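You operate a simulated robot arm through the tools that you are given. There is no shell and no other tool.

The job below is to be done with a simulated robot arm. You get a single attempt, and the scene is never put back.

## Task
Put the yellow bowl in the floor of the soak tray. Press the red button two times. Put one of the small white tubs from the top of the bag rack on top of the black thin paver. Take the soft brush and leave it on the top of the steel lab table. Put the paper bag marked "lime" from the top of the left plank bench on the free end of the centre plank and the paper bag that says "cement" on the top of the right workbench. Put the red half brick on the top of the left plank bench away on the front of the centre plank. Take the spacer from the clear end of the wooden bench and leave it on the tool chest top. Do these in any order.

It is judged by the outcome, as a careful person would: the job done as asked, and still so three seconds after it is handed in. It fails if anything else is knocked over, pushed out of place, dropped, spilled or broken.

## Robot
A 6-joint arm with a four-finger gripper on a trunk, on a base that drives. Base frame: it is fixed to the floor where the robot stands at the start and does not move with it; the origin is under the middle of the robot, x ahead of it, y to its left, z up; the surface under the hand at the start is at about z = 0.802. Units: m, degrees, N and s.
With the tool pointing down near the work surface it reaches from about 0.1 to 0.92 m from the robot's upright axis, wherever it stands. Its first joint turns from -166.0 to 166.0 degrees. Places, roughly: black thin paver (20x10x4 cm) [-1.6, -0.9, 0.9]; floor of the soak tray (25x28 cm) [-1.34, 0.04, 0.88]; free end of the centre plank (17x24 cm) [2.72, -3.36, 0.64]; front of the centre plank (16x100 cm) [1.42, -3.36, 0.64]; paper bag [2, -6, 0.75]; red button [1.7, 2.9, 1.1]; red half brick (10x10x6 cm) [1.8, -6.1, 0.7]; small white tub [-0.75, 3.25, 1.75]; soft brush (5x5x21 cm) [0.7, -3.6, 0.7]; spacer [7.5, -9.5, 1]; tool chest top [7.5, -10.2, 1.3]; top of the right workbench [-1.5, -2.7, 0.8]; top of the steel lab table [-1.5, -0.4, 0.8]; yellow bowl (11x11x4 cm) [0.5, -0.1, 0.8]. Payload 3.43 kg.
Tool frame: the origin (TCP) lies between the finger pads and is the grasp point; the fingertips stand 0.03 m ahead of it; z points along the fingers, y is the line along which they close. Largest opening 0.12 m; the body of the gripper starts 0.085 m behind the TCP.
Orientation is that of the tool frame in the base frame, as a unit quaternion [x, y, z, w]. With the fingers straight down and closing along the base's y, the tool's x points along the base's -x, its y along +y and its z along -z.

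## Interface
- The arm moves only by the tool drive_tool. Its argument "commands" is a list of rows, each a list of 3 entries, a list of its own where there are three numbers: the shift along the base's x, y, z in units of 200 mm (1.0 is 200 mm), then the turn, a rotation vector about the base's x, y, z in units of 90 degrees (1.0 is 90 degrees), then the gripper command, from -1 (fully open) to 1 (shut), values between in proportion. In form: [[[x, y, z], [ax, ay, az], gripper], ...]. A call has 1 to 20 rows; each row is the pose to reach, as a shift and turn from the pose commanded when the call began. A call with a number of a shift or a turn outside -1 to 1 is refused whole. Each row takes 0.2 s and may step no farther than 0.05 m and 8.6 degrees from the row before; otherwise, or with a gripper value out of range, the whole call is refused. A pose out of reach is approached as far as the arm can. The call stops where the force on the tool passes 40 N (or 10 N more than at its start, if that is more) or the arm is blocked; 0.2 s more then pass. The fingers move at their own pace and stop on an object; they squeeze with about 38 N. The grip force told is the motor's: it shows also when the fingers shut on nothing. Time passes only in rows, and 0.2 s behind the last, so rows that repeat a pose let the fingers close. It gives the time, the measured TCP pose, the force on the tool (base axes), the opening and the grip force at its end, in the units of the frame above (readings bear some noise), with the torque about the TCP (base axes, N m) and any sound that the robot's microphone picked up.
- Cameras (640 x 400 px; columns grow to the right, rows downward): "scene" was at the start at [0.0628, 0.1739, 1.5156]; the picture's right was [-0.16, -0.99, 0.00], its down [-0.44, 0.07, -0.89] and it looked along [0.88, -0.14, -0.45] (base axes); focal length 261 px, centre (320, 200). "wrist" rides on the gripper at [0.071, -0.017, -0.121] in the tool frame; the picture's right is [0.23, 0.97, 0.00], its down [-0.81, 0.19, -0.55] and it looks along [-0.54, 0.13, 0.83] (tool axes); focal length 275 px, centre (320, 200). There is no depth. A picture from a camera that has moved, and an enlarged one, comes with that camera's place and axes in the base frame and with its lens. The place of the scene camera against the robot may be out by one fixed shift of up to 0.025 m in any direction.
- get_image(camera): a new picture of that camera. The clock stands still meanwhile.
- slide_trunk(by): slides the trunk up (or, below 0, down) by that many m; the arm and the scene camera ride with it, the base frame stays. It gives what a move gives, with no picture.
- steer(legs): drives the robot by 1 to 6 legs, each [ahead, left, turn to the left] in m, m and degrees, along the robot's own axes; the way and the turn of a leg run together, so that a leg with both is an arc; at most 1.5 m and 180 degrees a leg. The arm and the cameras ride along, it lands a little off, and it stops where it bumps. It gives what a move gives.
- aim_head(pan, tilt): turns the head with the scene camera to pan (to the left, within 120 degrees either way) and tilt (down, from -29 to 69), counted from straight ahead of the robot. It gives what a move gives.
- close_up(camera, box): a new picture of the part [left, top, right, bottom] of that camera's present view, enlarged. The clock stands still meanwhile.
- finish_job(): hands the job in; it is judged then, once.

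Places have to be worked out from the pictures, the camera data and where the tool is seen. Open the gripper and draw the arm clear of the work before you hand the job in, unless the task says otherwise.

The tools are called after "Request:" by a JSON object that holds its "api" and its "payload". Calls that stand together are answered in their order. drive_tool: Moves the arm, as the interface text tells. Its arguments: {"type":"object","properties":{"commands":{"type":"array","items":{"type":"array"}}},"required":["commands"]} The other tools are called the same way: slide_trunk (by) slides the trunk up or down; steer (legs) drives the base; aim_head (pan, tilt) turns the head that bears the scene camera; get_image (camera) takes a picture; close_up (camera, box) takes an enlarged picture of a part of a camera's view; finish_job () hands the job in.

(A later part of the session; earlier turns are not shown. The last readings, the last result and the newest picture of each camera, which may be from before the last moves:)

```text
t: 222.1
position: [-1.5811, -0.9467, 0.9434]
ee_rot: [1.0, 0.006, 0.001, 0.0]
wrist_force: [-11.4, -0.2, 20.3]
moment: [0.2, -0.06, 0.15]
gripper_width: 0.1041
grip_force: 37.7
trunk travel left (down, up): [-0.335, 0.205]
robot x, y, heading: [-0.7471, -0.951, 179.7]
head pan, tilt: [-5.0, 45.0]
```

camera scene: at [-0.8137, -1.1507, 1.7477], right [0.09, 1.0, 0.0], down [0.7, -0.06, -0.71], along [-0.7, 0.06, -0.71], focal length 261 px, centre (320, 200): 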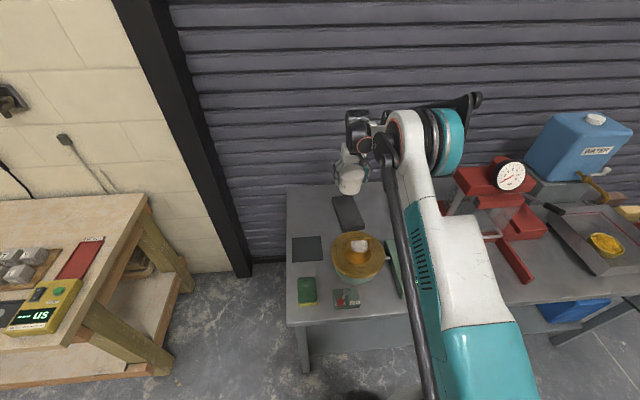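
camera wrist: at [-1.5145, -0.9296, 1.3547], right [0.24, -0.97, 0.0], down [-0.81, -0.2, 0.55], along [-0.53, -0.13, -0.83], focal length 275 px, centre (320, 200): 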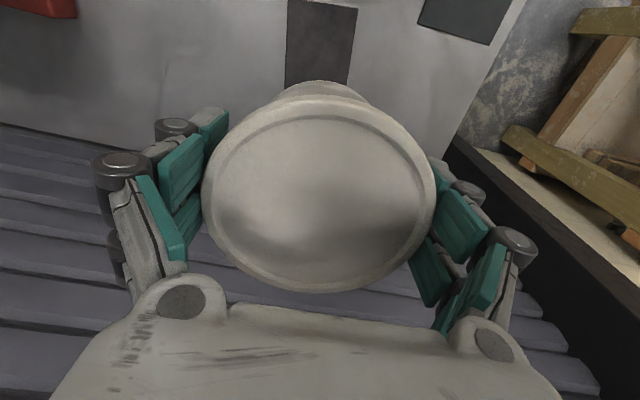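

Contact (+20 N). I ease up 2 mm, check the picture, then open.

Request:
{"api": "drive_tool", "payload": {"commands": [[[0, 0, 0.01], [0, 0, 0], 1], [[0, 0, 0.01], [0, 0, 0], 1]]}}

Request:
{"api": "close_up", "payload": {"camera": "scene", "box": [320, 160, 390, 240]}}

Request:
{"api": "get_image", "payload": {"camera": "wrist"}}

```text
t: 222.7
position: [-1.5804, -0.9461, 0.942]
ee_rot: [1.0, 0.006, 0.001, -0.001]
wrist_force: [-4.2, 0.4, 4.2]
moment: [-0.08, 0.67, -0.06]
gripper_width: 0.1034
grip_force: 38.1
trunk travel left (down, up): [-0.335, 0.205]
robot x, y, heading: [-0.7451, -0.9446, 179.7]
head pan, tilt: [-5.0, 45.0]
```

```text
5.00 times, centred on (355, 200) of scene
camera zoom: at [-0.8128, -1.1506, 1.7477], right [0.09, 1.0, 0.0], down [0.7, -0.06, -0.71], along [-0.7, 0.06, -0.71], focal length 1304 px, centre (145, 200)
```

zoom: 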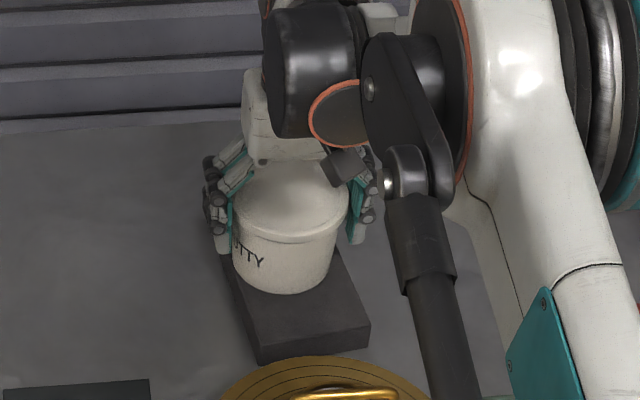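

```text
taken
camera wrist: at [-1.5105, -0.9285, 1.0643], right [0.24, -0.97, 0.0], down [-0.81, -0.2, 0.55], along [-0.53, -0.13, -0.83], focal length 275 px, centre (320, 200)
```

wrist: 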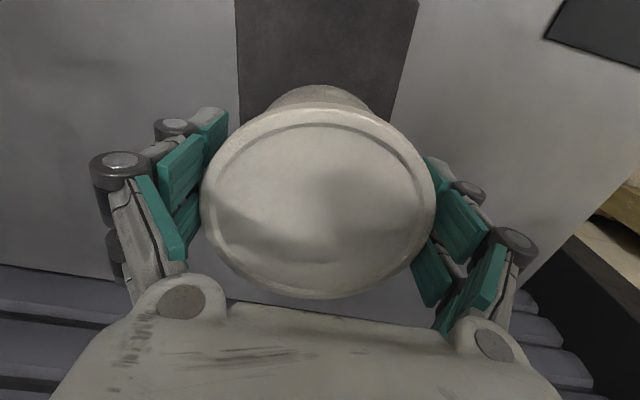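

The tub stands squarely on the paver. I open and rise straight up.

Request:
{"api": "drive_tool", "payload": {"commands": [[[0, 0, 0.0], [0, 0, 0], 0.5], [[0, 0, 0.0], [0, 0, 0], -0.9], [[0, 0, 0.0], [0, 0, 0], -1], [[0, 0, 0.0], [0, 0, 0], -1], [[0, 0, 0.1], [0, 0, 0], -1], [[0, 0, 0.25], [0, 0, 0], -1], [[0, 0, 0.45], [0, 0, 0], -1], [[0, 0, 0.65], [0, 0, 0], -1], [[0, 0, 0.85], [0, 0, 0], -1], [[0, 0, 1], [0, 0, 0], -1]]}}

Request:
{"api": "get_image", "payload": {"camera": "wrist"}}

Request:
{"api": "close_up", "payload": {"camera": "scene", "box": [310, 130, 410, 260]}}

```text
t: 224.9
position: [-1.5809, -0.9483, 1.1444]
ee_rot: [1.0, 0.006, 0.001, -0.001]
wrist_force: [0.6, -0.8, -0.2]
moment: [0.01, 0.0, 0.01]
gripper_width: 0.12
grip_force: 0.0
trunk travel left (down, up): [-0.335, 0.205]
robot x, y, heading: [-0.7446, -0.9433, 179.8]
head pan, tilt: [-5.0, 45.0]
```

```text
taken
camera wrist: at [-1.51, -0.9304, 1.266], right [0.24, -0.97, 0.0], down [-0.81, -0.2, 0.55], along [-0.53, -0.13, -0.83], focal length 275 px, centre (320, 200)
```

wrist: 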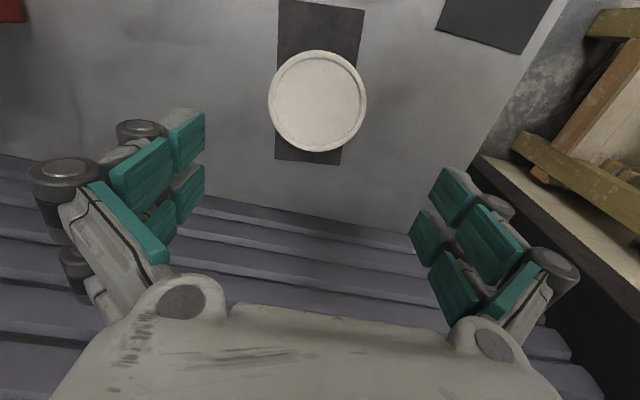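

```text
3.08 times, centred on (360, 195) of scene
camera zoom: at [-0.8124, -1.1506, 1.7478], right [0.09, 1.0, 0.0], down [0.7, -0.06, -0.71], along [-0.7, 0.06, -0.71], focal length 803 px, centre (197, 215)
```

zoom: 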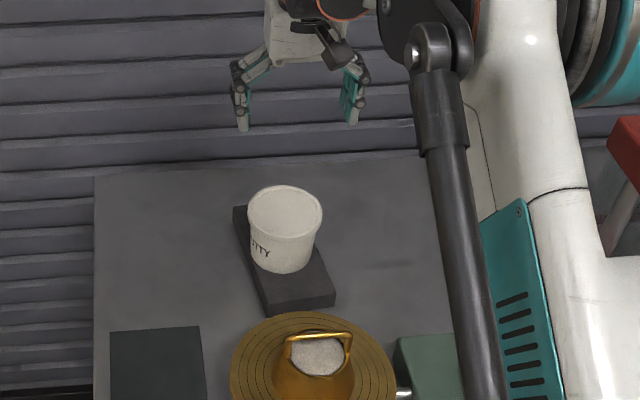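

The tub stands upright on the black paver. I raise and retract the hand, back away, lower the trunk and look toward the next job, the brush at about [0.7, -3.6].

Request:
{"api": "drive_tool", "payload": {"commands": [[[0, 0, 0.2], [0, 0, 0], -1], [[0, 0, 0.4], [0, 0, 0], -1], [[0, 0, 0.6], [0, 0, 0], -1], [[0.2, 0, 0.65], [0, 0, 0], -1], [[0.4, 0, 0.65], [0, 0, 0], -1], [[0.6, 0, 0.65], [0, 0, 0], -1], [[0.8, 0, 0.65], [0, 0, 0], -1], [[1.0, 0, 0.65], [0, 0, 0], -1], [[1.0, 0, 0.65], [0, 0, 0], -1]]}}

Request:
{"api": "steer", "payload": {"legs": [[-0.55, 0, 0]]}}

Request:
{"api": "slide_trunk", "payload": {"by": -0.26}}

Request:
{"api": "aim_head", "payload": {"pan": 85, "tilt": 20}}

Request:
{"api": "get_image", "payload": {"camera": "scene"}}

Request:
{"api": "aim_head", "payload": {"pan": 120, "tilt": 20}}

Request:
{"api": "get_image", "payload": {"camera": "scene"}}

```text
t: 226.9
position: [-1.3815, -0.9464, 1.2722]
ee_rot: [1.0, 0.006, 0.001, -0.001]
wrist_force: [0.0, 0.4, -0.9]
moment: [0.0, -0.01, 0.0]
gripper_width: 0.12
grip_force: 0.0
trunk travel left (down, up): [-0.335, 0.205]
robot x, y, heading: [-0.7451, -0.9454, 180.1]
head pan, tilt: [-5.0, 45.0]
```

```text
t: 230.0
position: [-0.8407, -0.9488, 1.2727]
ee_rot: [1.0, 0.006, 0.001, 0.0]
wrist_force: [0.6, 0.1, -0.4]
moment: [0.02, 0.03, 0.0]
gripper_width: 0.1201
grip_force: 0.0
trunk travel left (down, up): [-0.335, 0.205]
robot x, y, heading: [-0.2044, -0.9485, -179.9]
head pan, tilt: [-5.0, 45.0]
```

```text
t: 232.7
position: [-0.8415, -0.9472, 1.0111]
ee_rot: [1.0, 0.006, 0.001, -0.001]
wrist_force: [0.6, 0.0, 0.4]
moment: [0.02, 0.0, -0.02]
gripper_width: 0.1197
grip_force: 0.1
trunk travel left (down, up): [-0.075, 0.465]
robot x, y, heading: [-0.2029, -0.9484, -179.9]
head pan, tilt: [-5.0, 45.0]
```

```text
t: 234.3
position: [-0.8411, -0.9484, 1.0123]
ee_rot: [1.0, 0.006, 0.001, -0.001]
wrist_force: [0.2, 0.2, -0.1]
moment: [0.0, 0.0, -0.02]
gripper_width: 0.12
grip_force: 0.1
trunk travel left (down, up): [-0.075, 0.465]
robot x, y, heading: [-0.2053, -0.9483, -180.0]
head pan, tilt: [85.0, 20.0]
```

```text
taken
camera scene: at [-0.2002, -1.2508, 1.5264], right [-1.0, 0.09, 0.0], down [0.03, 0.34, -0.94], along [-0.08, -0.94, -0.34], focal length 261 px, centre (320, 200)
```

scene: 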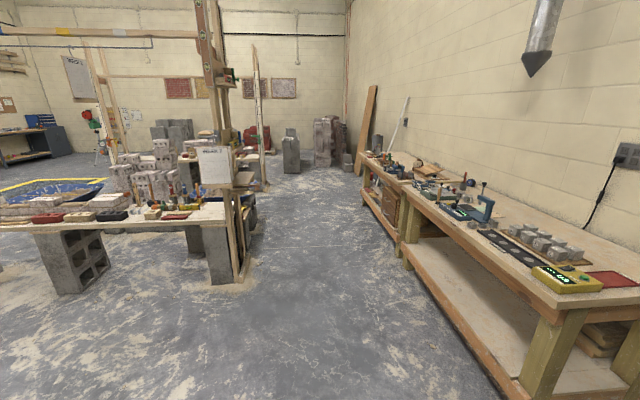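

```text
t: 235.3
position: [-0.8415, -0.9495, 1.0114]
ee_rot: [1.0, 0.007, 0.001, -0.002]
wrist_force: [0.6, 0.9, 0.4]
moment: [0.04, -0.03, 0.02]
gripper_width: 0.1202
grip_force: 0.0
trunk travel left (down, up): [-0.075, 0.465]
robot x, y, heading: [-0.2052, -0.946, -179.8]
head pan, tilt: [120.0, 20.0]
```

```text
taken
camera scene: at [-0.1456, -1.2387, 1.5264], right [-0.87, -0.5, 0.0], down [-0.17, 0.3, -0.94], along [0.47, -0.81, -0.34], focal length 261 px, centre (320, 200)
```

scene: 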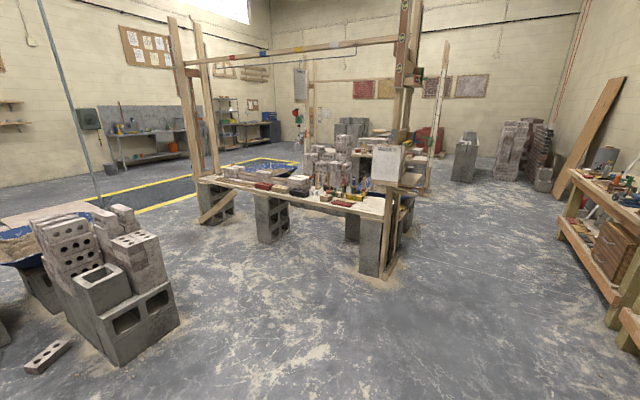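

The centre plank runs along x from about 0.45 to 2.8 at y ≈ -3.36, with tools at its near end. I zoom in on it.

Request:
{"api": "close_up", "payload": {"camera": "scene", "box": [180, 130, 440, 290]}}

Request:
{"api": "close_up", "payload": {"camera": "scene", "box": [290, 140, 440, 240]}}

```text
2.46 times, centred on (310, 210) of scene
camera zoom: at [-0.1456, -1.2387, 1.5264], right [-0.87, -0.5, 0.0], down [-0.17, 0.3, -0.94], along [0.47, -0.81, -0.34], focal length 642 px, centre (345, 175)
```

zoom: 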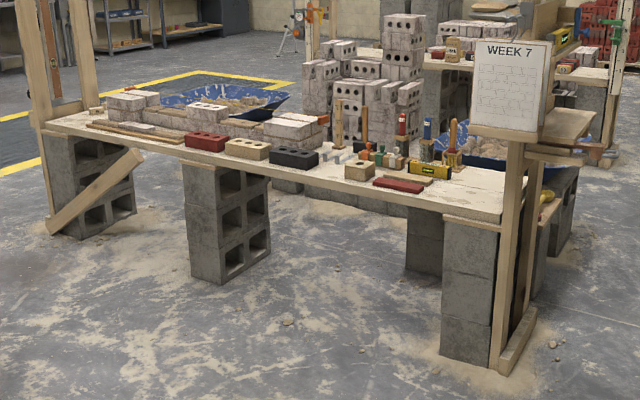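

```text
4.00 times, centred on (365, 190) of scene
camera zoom: at [-0.1456, -1.2387, 1.5264], right [-0.87, -0.5, 0.0], down [-0.17, 0.3, -0.94], along [0.47, -0.81, -0.34], focal length 1043 px, centre (140, 240)
```

zoom: 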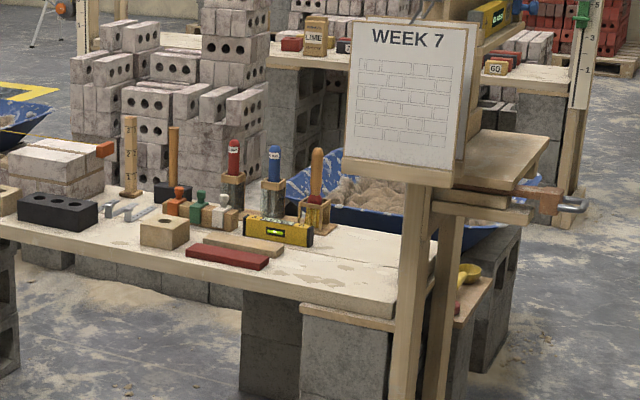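

The brush stands among the tools at the right end of the plank. I turn to face -y and drive to about (0.7, -2.2), clear of the block pile, and look again.

Request:
{"api": "steer", "payload": {"legs": [[0, 0, 90], [0.5, 0, 0], [0, 0.92, 0], [0.75, 0, 0]]}}

Request:
{"api": "aim_head", "payload": {"pan": 0, "tilt": 30}}

Request:
{"api": "get_image", "payload": {"camera": "scene"}}

```text
t: 250.3
position: [0.7448, -2.8204, 1.0111]
ee_rot: [0.704, 0.71, 0.0, -0.001]
wrist_force: [0.4, 0.7, 0.3]
moment: [0.0, -0.02, 0.01]
gripper_width: 0.1201
grip_force: 0.0
trunk travel left (down, up): [-0.075, 0.465]
robot x, y, heading: [0.7433, -2.1835, -90.3]
head pan, tilt: [120.0, 20.0]
```

```text
t: 252.3
position: [0.7444, -2.8216, 1.0114]
ee_rot: [0.704, 0.71, 0.0, -0.002]
wrist_force: [0.5, -0.1, 0.1]
moment: [0.01, -0.01, 0.01]
gripper_width: 0.1198
grip_force: 0.0
trunk travel left (down, up): [-0.075, 0.465]
robot x, y, heading: [0.747, -2.1857, -90.1]
head pan, tilt: [0.0, 30.0]
```

```text
taken
camera scene: at [0.9373, -2.2668, 1.5104], right [-1.0, 0.0, 0.0], down [0.0, 0.5, -0.87], along [0.0, -0.87, -0.5], focal length 261 px, centre (320, 200)
```

scene: 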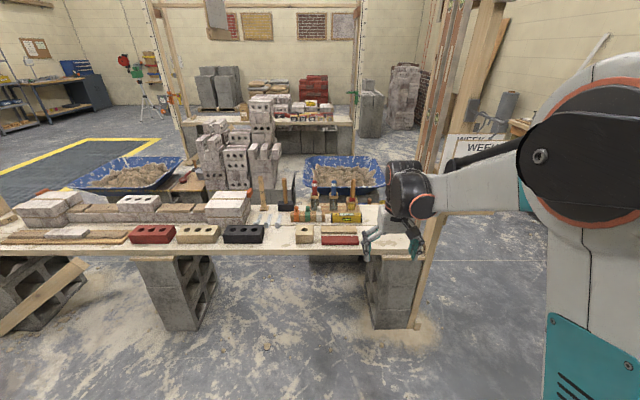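

Request:
{"api": "close_up", "payload": {"camera": "scene", "box": [230, 150, 430, 275]}}

Request:
{"api": "close_up", "payload": {"camera": "scene", "box": [0, 150, 230, 275]}}

Request:
{"api": "close_up", "payload": {"camera": "scene", "box": [170, 60, 370, 185]}}

```text
3.20 times, centred on (330, 212) of scene
camera zoom: at [0.9373, -2.2668, 1.5104], right [-1.0, 0.0, 0.0], down [0.0, 0.5, -0.87], along [0.0, -0.87, -0.5], focal length 835 px, centre (288, 160)
```

zoom: 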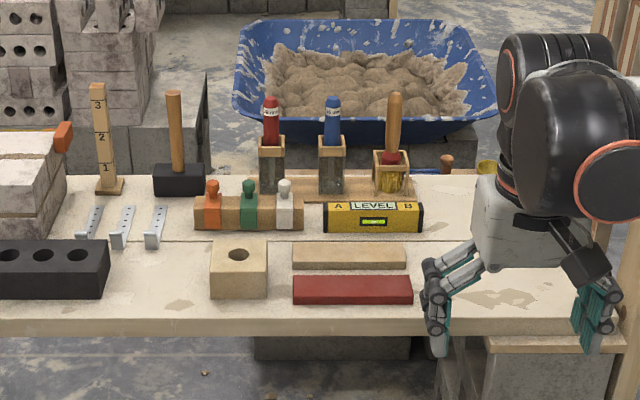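

```text
2.78 times, centred on (115, 212) of scene
camera zoom: at [0.9373, -2.2668, 1.5104], right [-1.0, 0.0, 0.0], down [0.0, 0.5, -0.87], along [0.0, -0.87, -0.5], focal length 726 px, centre (890, 165)
```

zoom: 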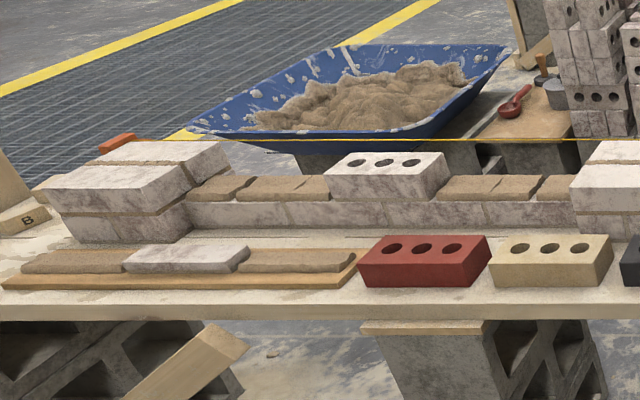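

```text
3.20 times, centred on (270, 122) of scene
camera zoom: at [0.9373, -2.2668, 1.5104], right [-1.0, 0.0, 0.0], down [0.0, 0.5, -0.87], along [0.0, -0.87, -0.5], focal length 835 px, centre (480, 448)
```

zoom: 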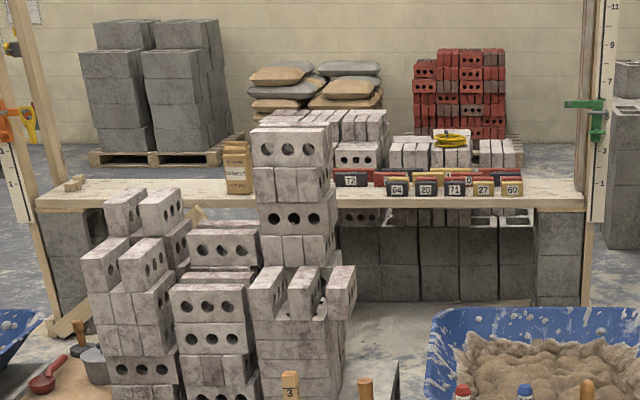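

Request:
{"api": "close_up", "payload": {"camera": "scene", "box": [300, 170, 370, 220]}}

```text
8.00 times, centred on (335, 195) of scene
camera zoom: at [0.9373, -2.2668, 1.5104], right [-1.0, 0.0, 0.0], down [0.0, 0.5, -0.87], along [0.0, -0.87, -0.5], focal length 2087 px, centre (200, 240)
```

zoom: 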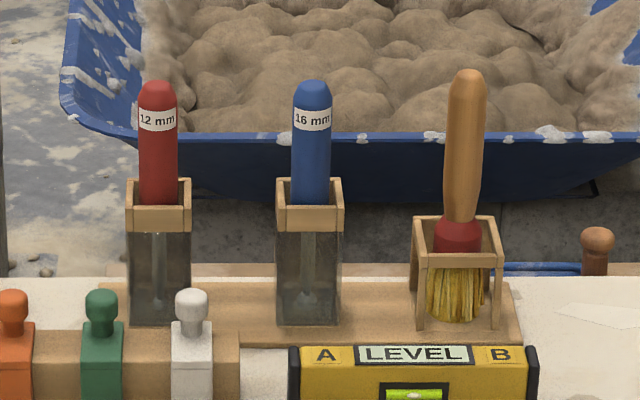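

The soft brush is the wooden-handled one with yellow bristles in the open frame, at about [0.735, -3.605], handle up (the red and blue ones are 12/16 mm jointers). I drive 0.6 m nearer with the hand at 1.01, above everything there.

Request:
{"api": "steer", "payload": {"legs": [[0.6, 0, 0]]}}

Request:
{"api": "get_image", "payload": {"camera": "wrist"}}

Request:
{"api": "aim_head", "payload": {"pan": -15, "tilt": 40}}

Request:
{"api": "get_image", "payload": {"camera": "scene"}}

```text
t: 255.6
position: [0.7412, -3.415, 1.0117]
ee_rot: [0.705, 0.71, 0.0, -0.001]
wrist_force: [0.5, -0.4, 0.3]
moment: [0.04, 0.02, -0.01]
gripper_width: 0.1199
grip_force: 0.1
trunk travel left (down, up): [-0.075, 0.465]
robot x, y, heading: [0.7415, -2.7808, -90.5]
head pan, tilt: [0.0, 30.0]
```

```text
taken
camera wrist: at [0.7232, -3.3441, 1.1336], right [0.97, 0.24, 0.0], down [0.2, -0.81, 0.55], along [0.13, -0.54, -0.83], focal length 275 px, centre (320, 200)
```

wrist: 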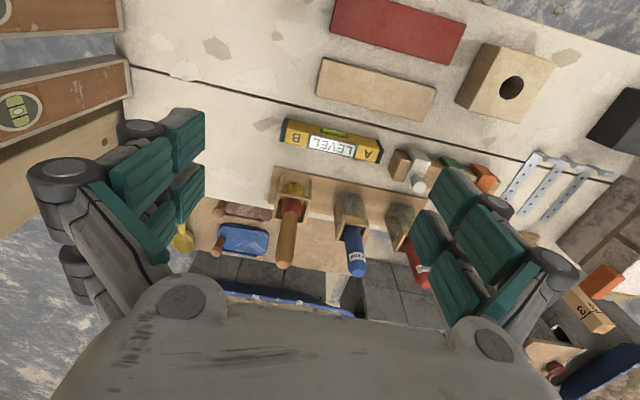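

```text
t: 256.4
position: [0.7394, -3.4146, 1.0122]
ee_rot: [0.704, 0.71, 0.0, -0.001]
wrist_force: [-0.3, 0.2, 0.8]
moment: [-0.01, -0.01, -0.01]
gripper_width: 0.1201
grip_force: 0.1
trunk travel left (down, up): [-0.075, 0.465]
robot x, y, heading: [0.7413, -2.7761, -90.4]
head pan, tilt: [-15.0, 40.0]
```

```text
taken
camera scene: at [0.9123, -2.8528, 1.4951], right [-0.96, 0.26, 0.0], down [0.17, 0.62, -0.77], along [-0.2, -0.74, -0.64], focal length 261 px, centre (320, 200)
```

scene: 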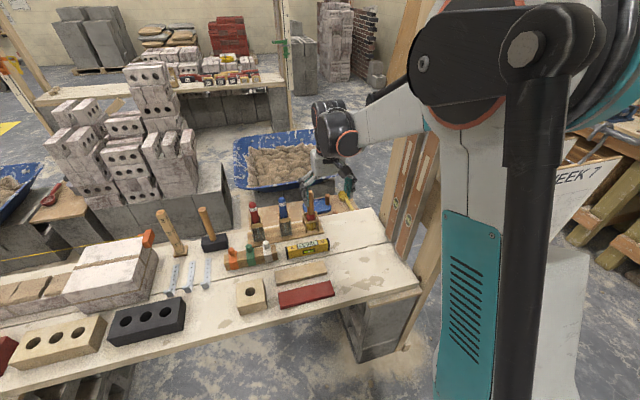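

The brush axis is at about [0.738, -3.605], vertical. I want to grip the handle from the front, so that tipping the hand down later lays the brush flat. I raise a little and pitch the hand forward by 75°, staying centred.

Request:
{"api": "drive_tool", "payload": {"commands": [[[0, 0, 0.2], [0, 0, 0], -1], [[0, 0, 0.45], [0, 0, 0], -1], [[0, 0, 0.45], [-0.083, 0, 0], -1], [[0, 0, 0.45], [-0.167, 0, 0], 0], [[0, 0, 0.45], [-0.25, 0, 0], 0], [[0, 0, 0.45], [-0.333, 0, 0], 0], [[0, 0, 0.45], [-0.417, 0, 0], 0], [[0, 0, 0.45], [-0.5, 0, 0], 0], [[0, 0, 0.45], [-0.583, 0, 0], 0], [[0, 0, 0.45], [-0.667, 0, 0], 0], [[0, 0, 0.45], [-0.75, 0, 0], 0], [[0, 0, 0.45], [-0.833, 0, 0], 0], [[0, 0, 0.45], [-0.833, 0, 0], 0]]}}

Request:
{"api": "get_image", "payload": {"camera": "scene"}}

```text
t: 259.2
position: [0.7405, -3.4153, 1.102]
ee_rot: [0.559, 0.563, -0.432, 0.428]
wrist_force: [-0.4, -0.4, 0.0]
moment: [0.0, 0.02, -0.03]
gripper_width: 0.0598
grip_force: 0.1
trunk travel left (down, up): [-0.075, 0.465]
robot x, y, heading: [0.7419, -2.776, -90.3]
head pan, tilt: [-15.0, 40.0]
```

```text
taken
camera scene: at [0.9123, -2.853, 1.495], right [-0.96, 0.26, 0.0], down [0.17, 0.62, -0.77], along [-0.2, -0.74, -0.64], focal length 261 px, centre (320, 200)
```

scene: 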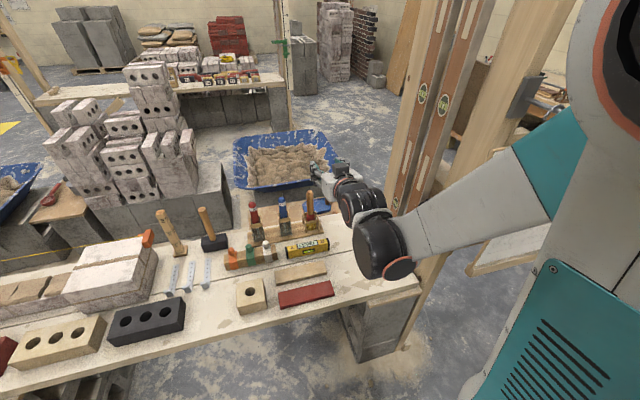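

Pitched 75° with no trouble. I lower the hand in front of the brush, still 8 cm short of it.

Request:
{"api": "drive_tool", "payload": {"commands": [[[0, -0.05, -0.2], [0, 0, 0], 0], [[0, -0.1, -0.4], [0, 0, 0], 0], [[-0.01, -0.15, -0.6], [0, 0, 0], 0], [[-0.01, -0.2, -0.8], [0, 0, 0], 0], [[-0.01, -0.25, -0.95], [0, 0, 0], 0], [[-0.01, -0.25, -0.95], [0, 0, 0], 0]]}}

Request:
{"api": "get_image", "payload": {"camera": "scene"}}

Request:
{"api": "get_image", "payload": {"camera": "wrist"}}

```text
t: 260.6
position: [0.7401, -3.5055, 0.9616]
ee_rot: [0.561, 0.564, -0.431, 0.427]
wrist_force: [0.3, -0.7, -0.5]
moment: [0.0, -0.01, 0.03]
gripper_width: 0.0601
grip_force: 0.0
out of reach, approached as far as the arm can: row 3, 4, 5, 6
trunk travel left (down, up): [-0.075, 0.465]
robot x, y, heading: [0.7404, -2.776, -90.4]
head pan, tilt: [-15.0, 40.0]
```

```text
taken
camera scene: at [0.9123, -2.8532, 1.495], right [-0.96, 0.26, 0.0], down [0.17, 0.62, -0.77], along [-0.2, -0.74, -0.64], focal length 261 px, centre (320, 200)
```

scene: 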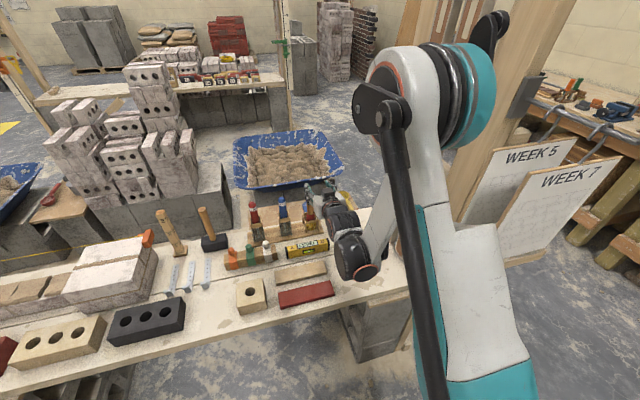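

```text
taken
camera wrist: at [0.7233, -3.3707, 0.9256], right [0.97, 0.06, -0.23], down [0.2, 0.32, 0.93], along [0.13, -0.95, 0.3], focal length 275 px, centre (320, 200)
```

wrist: 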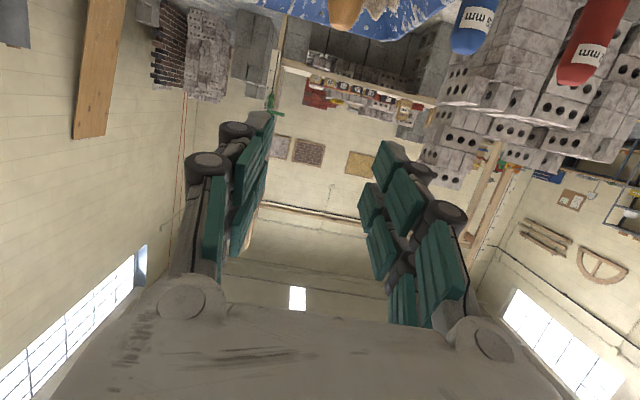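

The wrist bends no further this low with the arm so folded. With the base farther back the forearm lies flatter, so I raise the hand, back up 0.28 m, lower the trunk 7 cm, and reach forward again.

Request:
{"api": "drive_tool", "payload": {"commands": [[[0, 0.1, 0.2], [0, 0, 0], 0], [[0, 0.2, 0.4], [0, 0, 0], 0], [[0, 0.2, 0.4], [0, 0, 0], 0]]}}

Request:
{"api": "steer", "payload": {"legs": [[-0.28, 0, 0]]}}

Request:
{"api": "slide_trunk", "payload": {"by": -0.07}}

Request:
{"api": "drive_tool", "payload": {"commands": [[[0, -0.2, 0], [0, 0, 0], 0], [[0, -0.4, 0], [0, 0, 0], 0], [[0, -0.6, 0], [0, 0, 0], 0], [[0, -0.8, 0], [0, 0, 0], 0], [[0, -1.0, 0], [0, 0, 0], 0], [[0, -1.0, -0.2], [0, 0, 0], 0], [[0, -1.0, -0.2], [0, 0, 0], 0]]}}

```text
t: 261.4
position: [0.7406, -3.4678, 1.0413]
ee_rot: [0.559, 0.563, -0.432, 0.428]
wrist_force: [0.2, -0.1, 0.7]
moment: [0.02, 0.01, 0.0]
gripper_width: 0.06
grip_force: 0.1
trunk travel left (down, up): [-0.075, 0.465]
robot x, y, heading: [0.7419, -2.78, -90.1]
head pan, tilt: [-15.0, 40.0]
```

```text
t: 263.4
position: [0.7425, -3.1871, 1.0415]
ee_rot: [0.559, 0.564, -0.431, 0.428]
wrist_force: [0.8, -0.1, 0.5]
moment: [0.03, 0.01, -0.01]
gripper_width: 0.0602
grip_force: 0.2
trunk travel left (down, up): [-0.075, 0.465]
robot x, y, heading: [0.7428, -2.4968, -90.2]
head pan, tilt: [-15.0, 40.0]
```

```text
t: 264.4
position: [0.744, -3.1858, 0.9707]
ee_rot: [0.559, 0.565, -0.431, 0.428]
wrist_force: [-0.9, -0.6, 0.2]
moment: [0.03, -0.05, -0.02]
gripper_width: 0.0597
grip_force: 0.0
trunk travel left (down, up): [-0.005, 0.535]
robot x, y, heading: [0.7438, -2.4981, -90.3]
head pan, tilt: [-15.0, 40.0]
```

```text
t: 266.0
position: [0.7425, -3.3872, 0.9332]
ee_rot: [0.559, 0.565, -0.43, 0.429]
wrist_force: [-0.1, 0.0, 0.4]
moment: [-0.05, 0.0, 0.03]
gripper_width: 0.0599
grip_force: 0.0
trunk travel left (down, up): [-0.005, 0.535]
robot x, y, heading: [0.7448, -2.4942, -90.2]
head pan, tilt: [-15.0, 40.0]
```

Reached without trouble. I go on to the pre-grasp point 8 cm before the handle.

Request:
{"api": "drive_tool", "payload": {"commands": [[[-0.01, -0.15, -0.1], [0, 0, 0], 0], [[-0.015, -0.3, -0.2], [0, 0, 0], 0], [[-0.02, -0.45, -0.3], [0, 0, 0], 0], [[-0.02, -0.6, -0.36], [0, 0, 0], 0], [[-0.02, -0.6, -0.36], [0, 0, 0], 0]]}}

Request:
{"api": "get_image", "payload": {"camera": "wrist"}}

Request:
{"api": "aim_head", "payload": {"pan": -10, "tilt": 35}}

Request:
{"api": "get_image", "payload": {"camera": "scene"}}

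```text
t: 267.2
position: [0.7414, -3.5074, 0.8595]
ee_rot: [0.559, 0.565, -0.43, 0.429]
wrist_force: [0.0, 0.3, -0.6]
moment: [-0.02, 0.03, 0.01]
gripper_width: 0.06
grip_force: 0.1
trunk travel left (down, up): [-0.005, 0.535]
robot x, y, heading: [0.743, -2.4973, -90.0]
head pan, tilt: [-15.0, 40.0]
```

```text
taken
camera wrist: at [0.7231, -3.3724, 0.8236], right [0.97, 0.06, -0.23], down [0.2, 0.32, 0.93], along [0.13, -0.94, 0.3], focal length 275 px, centre (320, 200)
```

wrist: 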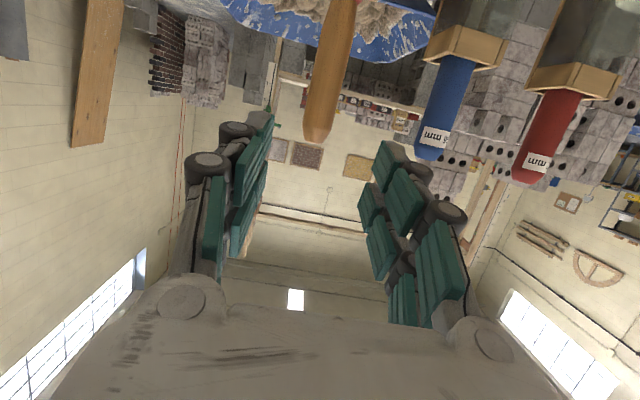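

```text
t: 267.9
position: [0.7408, -3.5078, 0.8611]
ee_rot: [0.559, 0.565, -0.43, 0.428]
wrist_force: [0.3, -0.4, 1.1]
moment: [-0.03, 0.0, 0.0]
gripper_width: 0.0601
grip_force: 0.1
trunk travel left (down, up): [-0.005, 0.535]
robot x, y, heading: [0.7403, -2.4962, -90.4]
head pan, tilt: [-10.0, 35.0]
```

```text
taken
camera scene: at [0.9203, -2.5766, 1.4325], right [-0.98, 0.18, 0.0], down [0.1, 0.57, -0.82], along [-0.14, -0.81, -0.57], focal length 261 px, centre (320, 200)
```

scene: 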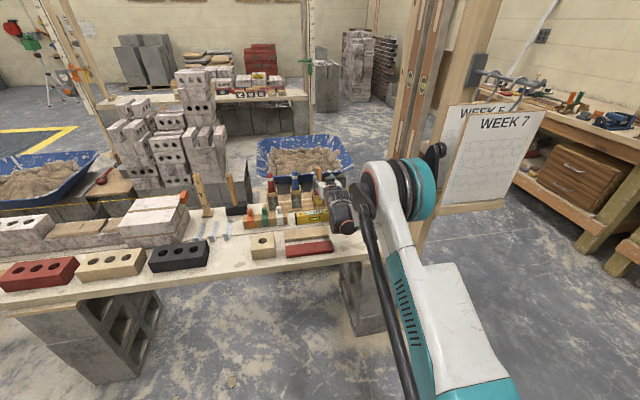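

The handle's top is at z ≈ 0.85 and it lies in the fingers' mid column. I lower 35 mm, then advance along the tool axis to the handle at z ≈ 0.80.

Request:
{"api": "drive_tool", "payload": {"commands": [[[-0.005, 0, -0.09], [0, 0, 0], 0], [[-0.01, -0.015, -0.175], [0, 0, 0], 0], [[-0.01, -0.015, -0.175], [0, 0, 0], 0]]}}

Request:
{"api": "close_up", "payload": {"camera": "scene", "box": [240, 150, 400, 260]}}

Request:
{"api": "get_image", "payload": {"camera": "wrist"}}

```text
t: 268.7
position: [0.7383, -3.5103, 0.8259]
ee_rot: [0.559, 0.565, -0.43, 0.428]
wrist_force: [0.6, 0.0, 0.5]
moment: [-0.02, -0.02, 0.01]
gripper_width: 0.0599
grip_force: 0.0
trunk travel left (down, up): [-0.005, 0.535]
robot x, y, heading: [0.7438, -2.4968, -90.1]
head pan, tilt: [-10.0, 35.0]
```

```text
3.64 times, centred on (320, 205) of scene
camera zoom: at [0.9203, -2.5769, 1.4326], right [-0.98, 0.18, 0.0], down [0.1, 0.57, -0.82], along [-0.14, -0.81, -0.57], focal length 948 px, centre (320, 182)
```

zoom: 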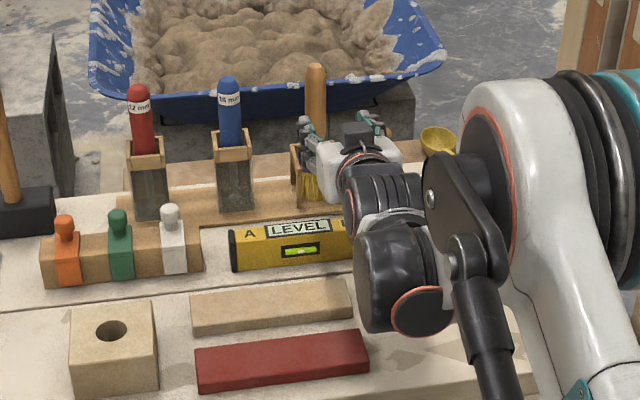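

```text
taken
camera wrist: at [0.7197, -3.3748, 0.7893], right [0.97, 0.06, -0.23], down [0.2, 0.32, 0.93], along [0.13, -0.94, 0.3], focal length 275 px, centre (320, 200)
```

wrist: 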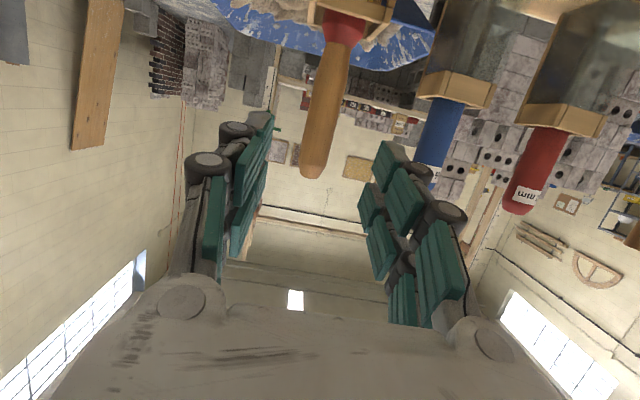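

Clear all round. Advance 8 cm along the tool axis, then close on the handle.

Request:
{"api": "drive_tool", "payload": {"commands": [[[0, -0.1, -0.027], [0, 0, 0], 0], [[0, -0.2, -0.054], [0, 0, 0], 0], [[0, -0.3, -0.08], [0, 0, 0], 0], [[0, -0.4, -0.107], [0, 0, 0], 0], [[0, -0.4, -0.107], [0, 0, 0], 0]]}}

Request:
{"api": "get_image", "payload": {"camera": "wrist"}}

Request:
{"api": "close_up", "payload": {"camera": "scene", "box": [240, 150, 400, 260]}}

```text
t: 269.9
position: [0.7375, -3.5892, 0.8037]
ee_rot: [0.558, 0.564, -0.431, 0.429]
wrist_force: [0.9, 1.1, 0.2]
moment: [0.03, -0.01, 0.01]
gripper_width: 0.0601
grip_force: 0.0
trunk travel left (down, up): [-0.005, 0.535]
robot x, y, heading: [0.7483, -2.4966, -90.0]
head pan, tilt: [-10.0, 35.0]
```

```text
taken
camera wrist: at [0.7202, -3.4538, 0.7667], right [0.97, 0.06, -0.23], down [0.2, 0.32, 0.93], along [0.13, -0.94, 0.3], focal length 275 px, centre (320, 200)
```

wrist: 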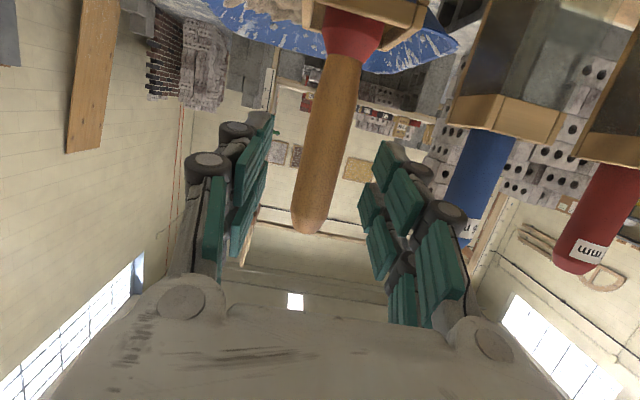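

```text
3.64 times, centred on (320, 205) of scene
camera zoom: at [0.9203, -2.577, 1.4326], right [-0.98, 0.18, 0.0], down [0.1, 0.57, -0.82], along [-0.14, -0.81, -0.57], focal length 948 px, centre (320, 182)
```

zoom: 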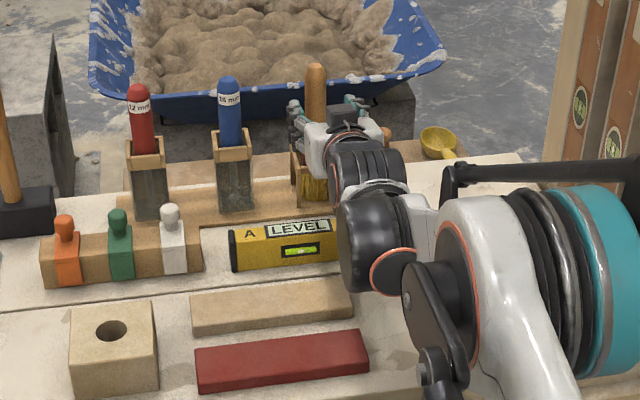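

The handle is between the fingers. I close on it.

Request:
{"api": "drive_tool", "payload": {"commands": [[[0, 0, 0], [0, 0, 0], 0.5], [[0, 0, 0], [0, 0, 0], 1], [[0, 0, 0], [0, 0, 0], 1], [[0, 0, 0], [0, 0, 0], 1]]}}

Request:
{"api": "get_image", "payload": {"camera": "wrist"}}

```text
t: 270.9
position: [0.7382, -3.5885, 0.8027]
ee_rot: [0.559, 0.564, -0.431, 0.428]
wrist_force: [0.1, 0.9, 0.3]
moment: [0.01, -0.02, -0.01]
gripper_width: 0.0
grip_force: 33.0
trunk travel left (down, up): [-0.005, 0.535]
robot x, y, heading: [0.7445, -2.4965, -90.0]
head pan, tilt: [-10.0, 35.0]
```

```text
taken
camera wrist: at [0.7201, -3.4535, 0.7671], right [0.97, 0.06, -0.23], down [0.2, 0.32, 0.93], along [0.13, -0.94, 0.3], focal length 275 px, centre (320, 200)
```

wrist: 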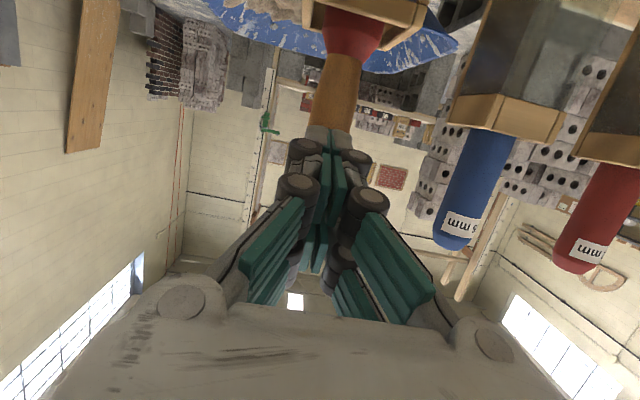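

The fingers shut on nothing: triangulating the handle's top between two wrist views puts it at y ≈ -3.633, 3 cm farther. I open again, advance 30 mm, and look.

Request:
{"api": "drive_tool", "payload": {"commands": [[[0, 0, 0], [0, 0, 0], 0], [[0, 0, 0], [0, 0, 0], 0], [[0, 0, 0], [0, 0, 0], 0], [[0.01, -0.05, 0], [0, 0, 0], 0], [[0.015, -0.1, 0], [0, 0, 0], 0], [[0.015, -0.15, 0], [0, 0, 0], 0], [[0.015, -0.15, 0], [0, 0, 0], 0]]}}

Request:
{"api": "get_image", "payload": {"camera": "wrist"}}

```text
t: 272.5
position: [0.7418, -3.6081, 0.8071]
ee_rot: [0.559, 0.565, -0.431, 0.428]
wrist_force: [-0.1, -0.4, -0.4]
moment: [0.01, 0.0, 0.0]
gripper_width: 0.0602
grip_force: 0.1
out of reach, approached as far as the arm can: row 5, 6, 7
trunk travel left (down, up): [-0.005, 0.535]
robot x, y, heading: [0.7436, -2.4996, -89.9]
head pan, tilt: [-10.0, 35.0]
```

```text
taken
camera wrist: at [0.723, -3.4724, 0.7709], right [0.97, 0.06, -0.23], down [0.2, 0.32, 0.93], along [0.13, -0.94, 0.3], focal length 275 px, centre (320, 200)
```

wrist: 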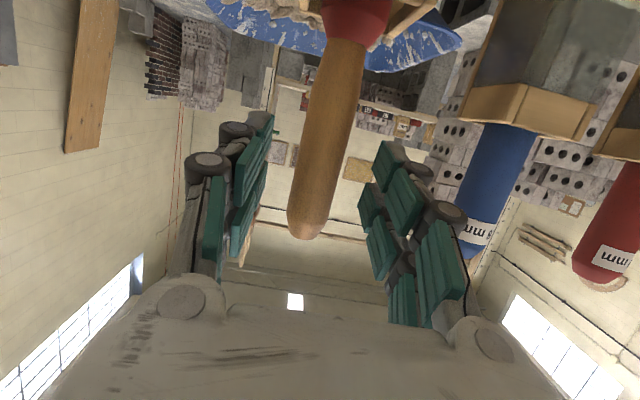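

The arm is at its stretch limit. I draw the hand back 7 cm, drive 7 cm forward, then advance again.

Request:
{"api": "drive_tool", "payload": {"commands": [[[0, 0.1, 0], [0, 0, 0], 0], [[0, 0.2, 0.02], [0, 0, 0], 0], [[0, 0.3, 0.03], [0, 0, 0], 0], [[0, 0.4, 0.03], [0, 0, 0], 0], [[0, 0.4, 0.03], [0, 0, 0], 0]]}}

Request:
{"api": "steer", "payload": {"legs": [[0.07, 0, 0]]}}

Request:
{"api": "get_image", "payload": {"camera": "wrist"}}

```text
t: 273.7
position: [0.7426, -3.5274, 0.8122]
ee_rot: [0.559, 0.564, -0.432, 0.428]
wrist_force: [0.9, -0.9, -0.1]
moment: [0.0, -0.01, 0.02]
gripper_width: 0.0599
grip_force: 0.1
trunk travel left (down, up): [-0.005, 0.535]
robot x, y, heading: [0.7432, -2.4931, -90.1]
head pan, tilt: [-10.0, 35.0]
```

```text
t: 274.7
position: [0.742, -3.5973, 0.8135]
ee_rot: [0.559, 0.565, -0.43, 0.429]
wrist_force: [-0.5, -0.6, 0.1]
moment: [0.03, 0.02, -0.03]
gripper_width: 0.0601
grip_force: 0.0
trunk travel left (down, up): [-0.005, 0.535]
robot x, y, heading: [0.7418, -2.5675, -90.2]
head pan, tilt: [-10.0, 35.0]
```

```text
taken
camera wrist: at [0.7235, -3.4626, 0.7758], right [0.97, 0.06, -0.23], down [0.2, 0.32, 0.93], along [0.13, -0.94, 0.3], focal length 275 px, centre (320, 200)
```

wrist: 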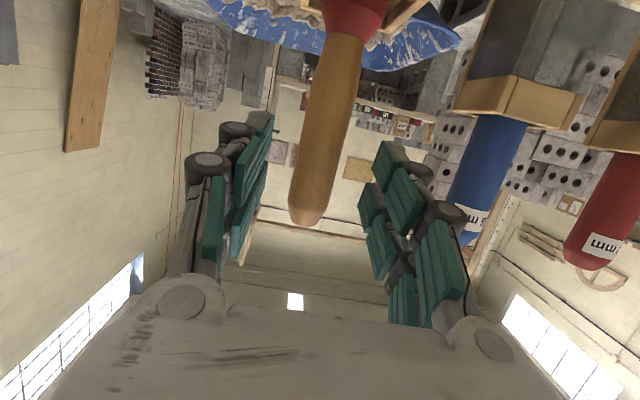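

Now I advance 25 mm and 13 mm lower, then close.

Request:
{"api": "drive_tool", "payload": {"commands": [[[0, -0.06, -0.03], [0, 0, 0], 0], [[0, -0.125, -0.065], [0, 0, 0], 0], [[0, -0.125, -0.065], [0, 0, 0], 0], [[0, -0.125, -0.065], [0, 0, 0], 0.5], [[0, -0.125, -0.065], [0, 0, 0], 1], [[0, -0.125, -0.065], [0, 0, 0], 1], [[0, -0.125, -0.065], [0, 0, 0], 1]]}}

Request:
{"api": "get_image", "payload": {"camera": "wrist"}}

```text
t: 276.3
position: [0.7429, -3.6223, 0.7982]
ee_rot: [0.559, 0.565, -0.43, 0.428]
wrist_force: [0.1, 0.0, 0.3]
moment: [0.03, 0.01, 0.01]
gripper_width: 0.0281
grip_force: 37.7
trunk travel left (down, up): [-0.005, 0.535]
robot x, y, heading: [0.7425, -2.5654, -90.1]
head pan, tilt: [-10.0, 35.0]
```

```text
taken
camera wrist: at [0.7241, -3.4869, 0.7623], right [0.97, 0.06, -0.23], down [0.2, 0.32, 0.93], along [0.13, -0.94, 0.3], focal length 275 px, centre (320, 200)
```

wrist: 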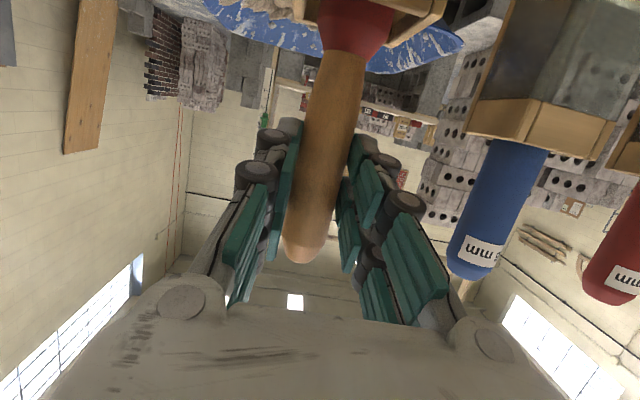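

The handle is gripped (28 mm). I lift straight up with the trunk so the hand stays put otherwise.

Request:
{"api": "slide_trunk", "payload": {"by": 0.25}}

Request:
{"api": "get_image", "payload": {"camera": "scene"}}

Request:
{"api": "get_image", "payload": {"camera": "wrist"}}

```text
t: 278.9
position: [0.7424, -3.6215, 1.0484]
ee_rot: [0.559, 0.565, -0.431, 0.428]
wrist_force: [-1.3, 0.4, -0.8]
moment: [0.07, 0.0, -0.01]
gripper_width: 0.0284
grip_force: 38.7
trunk travel left (down, up): [-0.255, 0.285]
robot x, y, heading: [0.7439, -2.5663, -89.6]
head pan, tilt: [-10.0, 35.0]
```

```text
taken
camera scene: at [0.9202, -2.6471, 1.6824], right [-0.98, 0.18, 0.0], down [0.1, 0.57, -0.82], along [-0.14, -0.81, -0.57], focal length 261 px, centre (320, 200)
```

scene: 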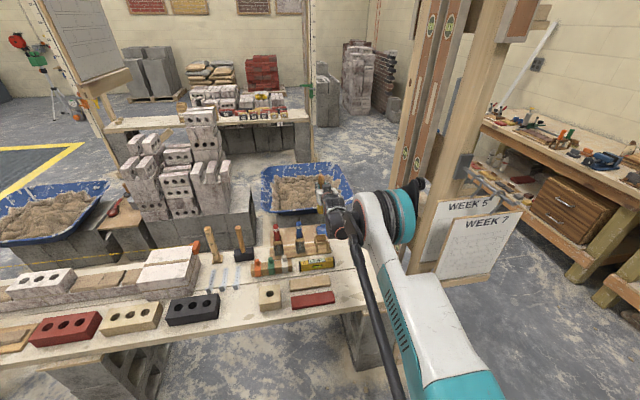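

```text
taken
camera wrist: at [0.7241, -3.4871, 1.0121], right [0.97, 0.06, -0.23], down [0.2, 0.32, 0.93], along [0.13, -0.94, 0.3], focal length 275 px, centre (320, 200)
```

wrist: 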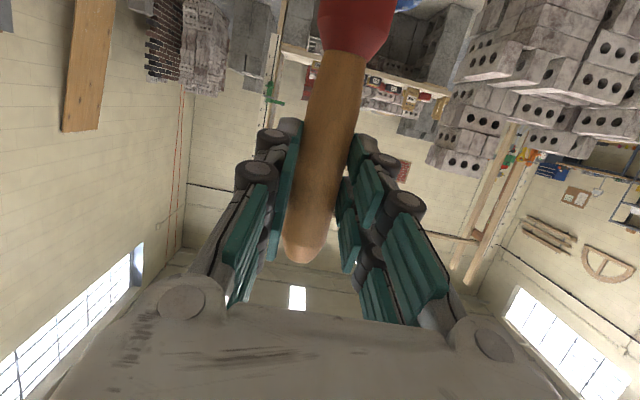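

The brush is out of its holder. I back away 0.55 m, then draw the arm in and tip the hand down so the brush becomes level.

Request:
{"api": "steer", "payload": {"legs": [[-0.55, 0, 0]]}}

Request:
{"api": "drive_tool", "payload": {"commands": [[[0, 0.15, 0.1], [0, 0, 0], 1], [[0, 0.3, 0.2], [0, 0, 0], 1], [[0, 0.45, 0.3], [0, 0, 0], 1], [[0, 0.6, 0.4], [0, 0, 0], 1], [[0, 0.75, 0.5], [0, 0, 0], 1], [[0, 0.9, 0.6], [0, 0, 0], 1], [[0, 1.0, 0.7], [0, 0, 0], 1], [[0, 1.0, 0.7], [0, 0, 0], 1]]}}

Request:
{"api": "drive_tool", "payload": {"commands": [[[0, 0.2, 0.1], [0, 0, 0], 1], [[0, 0.4, 0.2], [0, 0, 0], 1], [[0, 0.6, 0.3], [0, 0, 0], 1], [[0, 0.8, 0.4], [0, 0, 0], 1], [[0, 1.0, 0.4], [0, 0, 0], 1], [[0, 1.0, 0.4], [0, 0, 0], 1]]}}

Request:
{"api": "get_image", "payload": {"camera": "scene"}}

```text
t: 282.0
position: [0.7493, -3.0762, 1.0494]
ee_rot: [0.556, 0.567, -0.429, 0.43]
wrist_force: [-0.5, -0.4, -1.1]
moment: [0.04, 0.01, -0.03]
gripper_width: 0.028
grip_force: 38.3
trunk travel left (down, up): [-0.255, 0.285]
robot x, y, heading: [0.7418, -2.0235, -89.8]
head pan, tilt: [-10.0, 35.0]
```

```text
t: 283.8
position: [0.7493, -2.8753, 1.1876]
ee_rot: [0.557, 0.567, -0.429, 0.43]
wrist_force: [0.4, 0.6, -1.1]
moment: [0.02, -0.04, 0.02]
gripper_width: 0.0281
grip_force: 38.2
trunk travel left (down, up): [-0.255, 0.285]
robot x, y, heading: [0.7435, -2.0214, -89.6]
head pan, tilt: [-10.0, 35.0]
```

```text
t: 285.2
position: [0.7467, -2.6747, 1.2701]
ee_rot: [0.556, 0.568, -0.428, 0.431]
wrist_force: [-0.4, -0.1, -0.7]
moment: [0.02, -0.02, 0.0]
gripper_width: 0.028
grip_force: 37.9
trunk travel left (down, up): [-0.255, 0.285]
robot x, y, heading: [0.7405, -2.0235, -89.8]
head pan, tilt: [-10.0, 35.0]
```

```text
taken
camera scene: at [0.9193, -2.0996, 1.6825], right [-0.99, 0.17, 0.0], down [0.1, 0.57, -0.82], along [-0.14, -0.81, -0.57], focal length 261 px, centre (320, 200)
```

scene: 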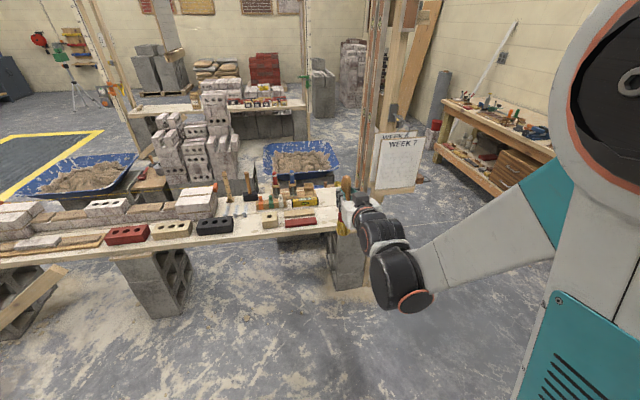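

Request:
{"api": "drive_tool", "payload": {"commands": [[[0, 0, 0], [0.083, 0, 0], 1], [[0, 0, 0], [0.167, 0, 0], 1], [[0, 0, 0], [0.25, 0, 0], 1], [[0, 0, 0], [0.333, 0, 0], 1], [[0, 0, 0], [0.417, 0, 0], 1], [[0, 0, 0], [0.5, 0, 0], 1], [[0, 0, 0], [0.583, 0, 0], 1], [[0, 0, 0], [0.667, 0, 0], 1], [[0, 0, 0], [0.75, 0, 0], 1], [[0, 0, 0], [0.833, 0, 0], 1], [[0, 0, 0], [0.833, 0, 0], 1]]}}

Request:
{"api": "get_image", "payload": {"camera": "wrist"}}

Request:
{"api": "get_image", "payload": {"camera": "scene"}}

```text
t: 287.6
position: [0.7497, -2.6753, 1.269]
ee_rot: [0.703, 0.711, 0.005, 0.003]
wrist_force: [0.4, 0.1, -1.6]
moment: [-0.08, 0.04, 0.04]
gripper_width: 0.028
grip_force: 37.9
trunk travel left (down, up): [-0.255, 0.285]
robot x, y, heading: [0.7408, -2.0241, -89.6]
head pan, tilt: [-10.0, 35.0]
```

```text
taken
camera wrist: at [0.7306, -2.605, 1.391], right [0.97, 0.24, 0.01], down [0.19, -0.81, 0.55], along [0.14, -0.53, -0.83], focal length 275 px, centre (320, 200)
```

wrist: 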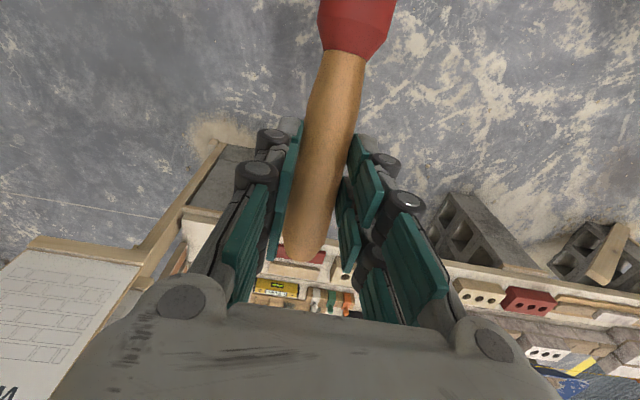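

```text
taken
camera scene: at [0.9193, -2.0992, 1.6826], right [-0.99, 0.17, 0.0], down [0.1, 0.57, -0.82], along [-0.14, -0.81, -0.57], focal length 261 px, centre (320, 200)
```

scene: 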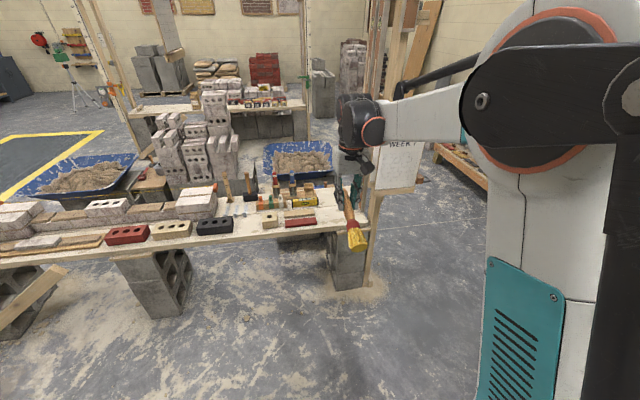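

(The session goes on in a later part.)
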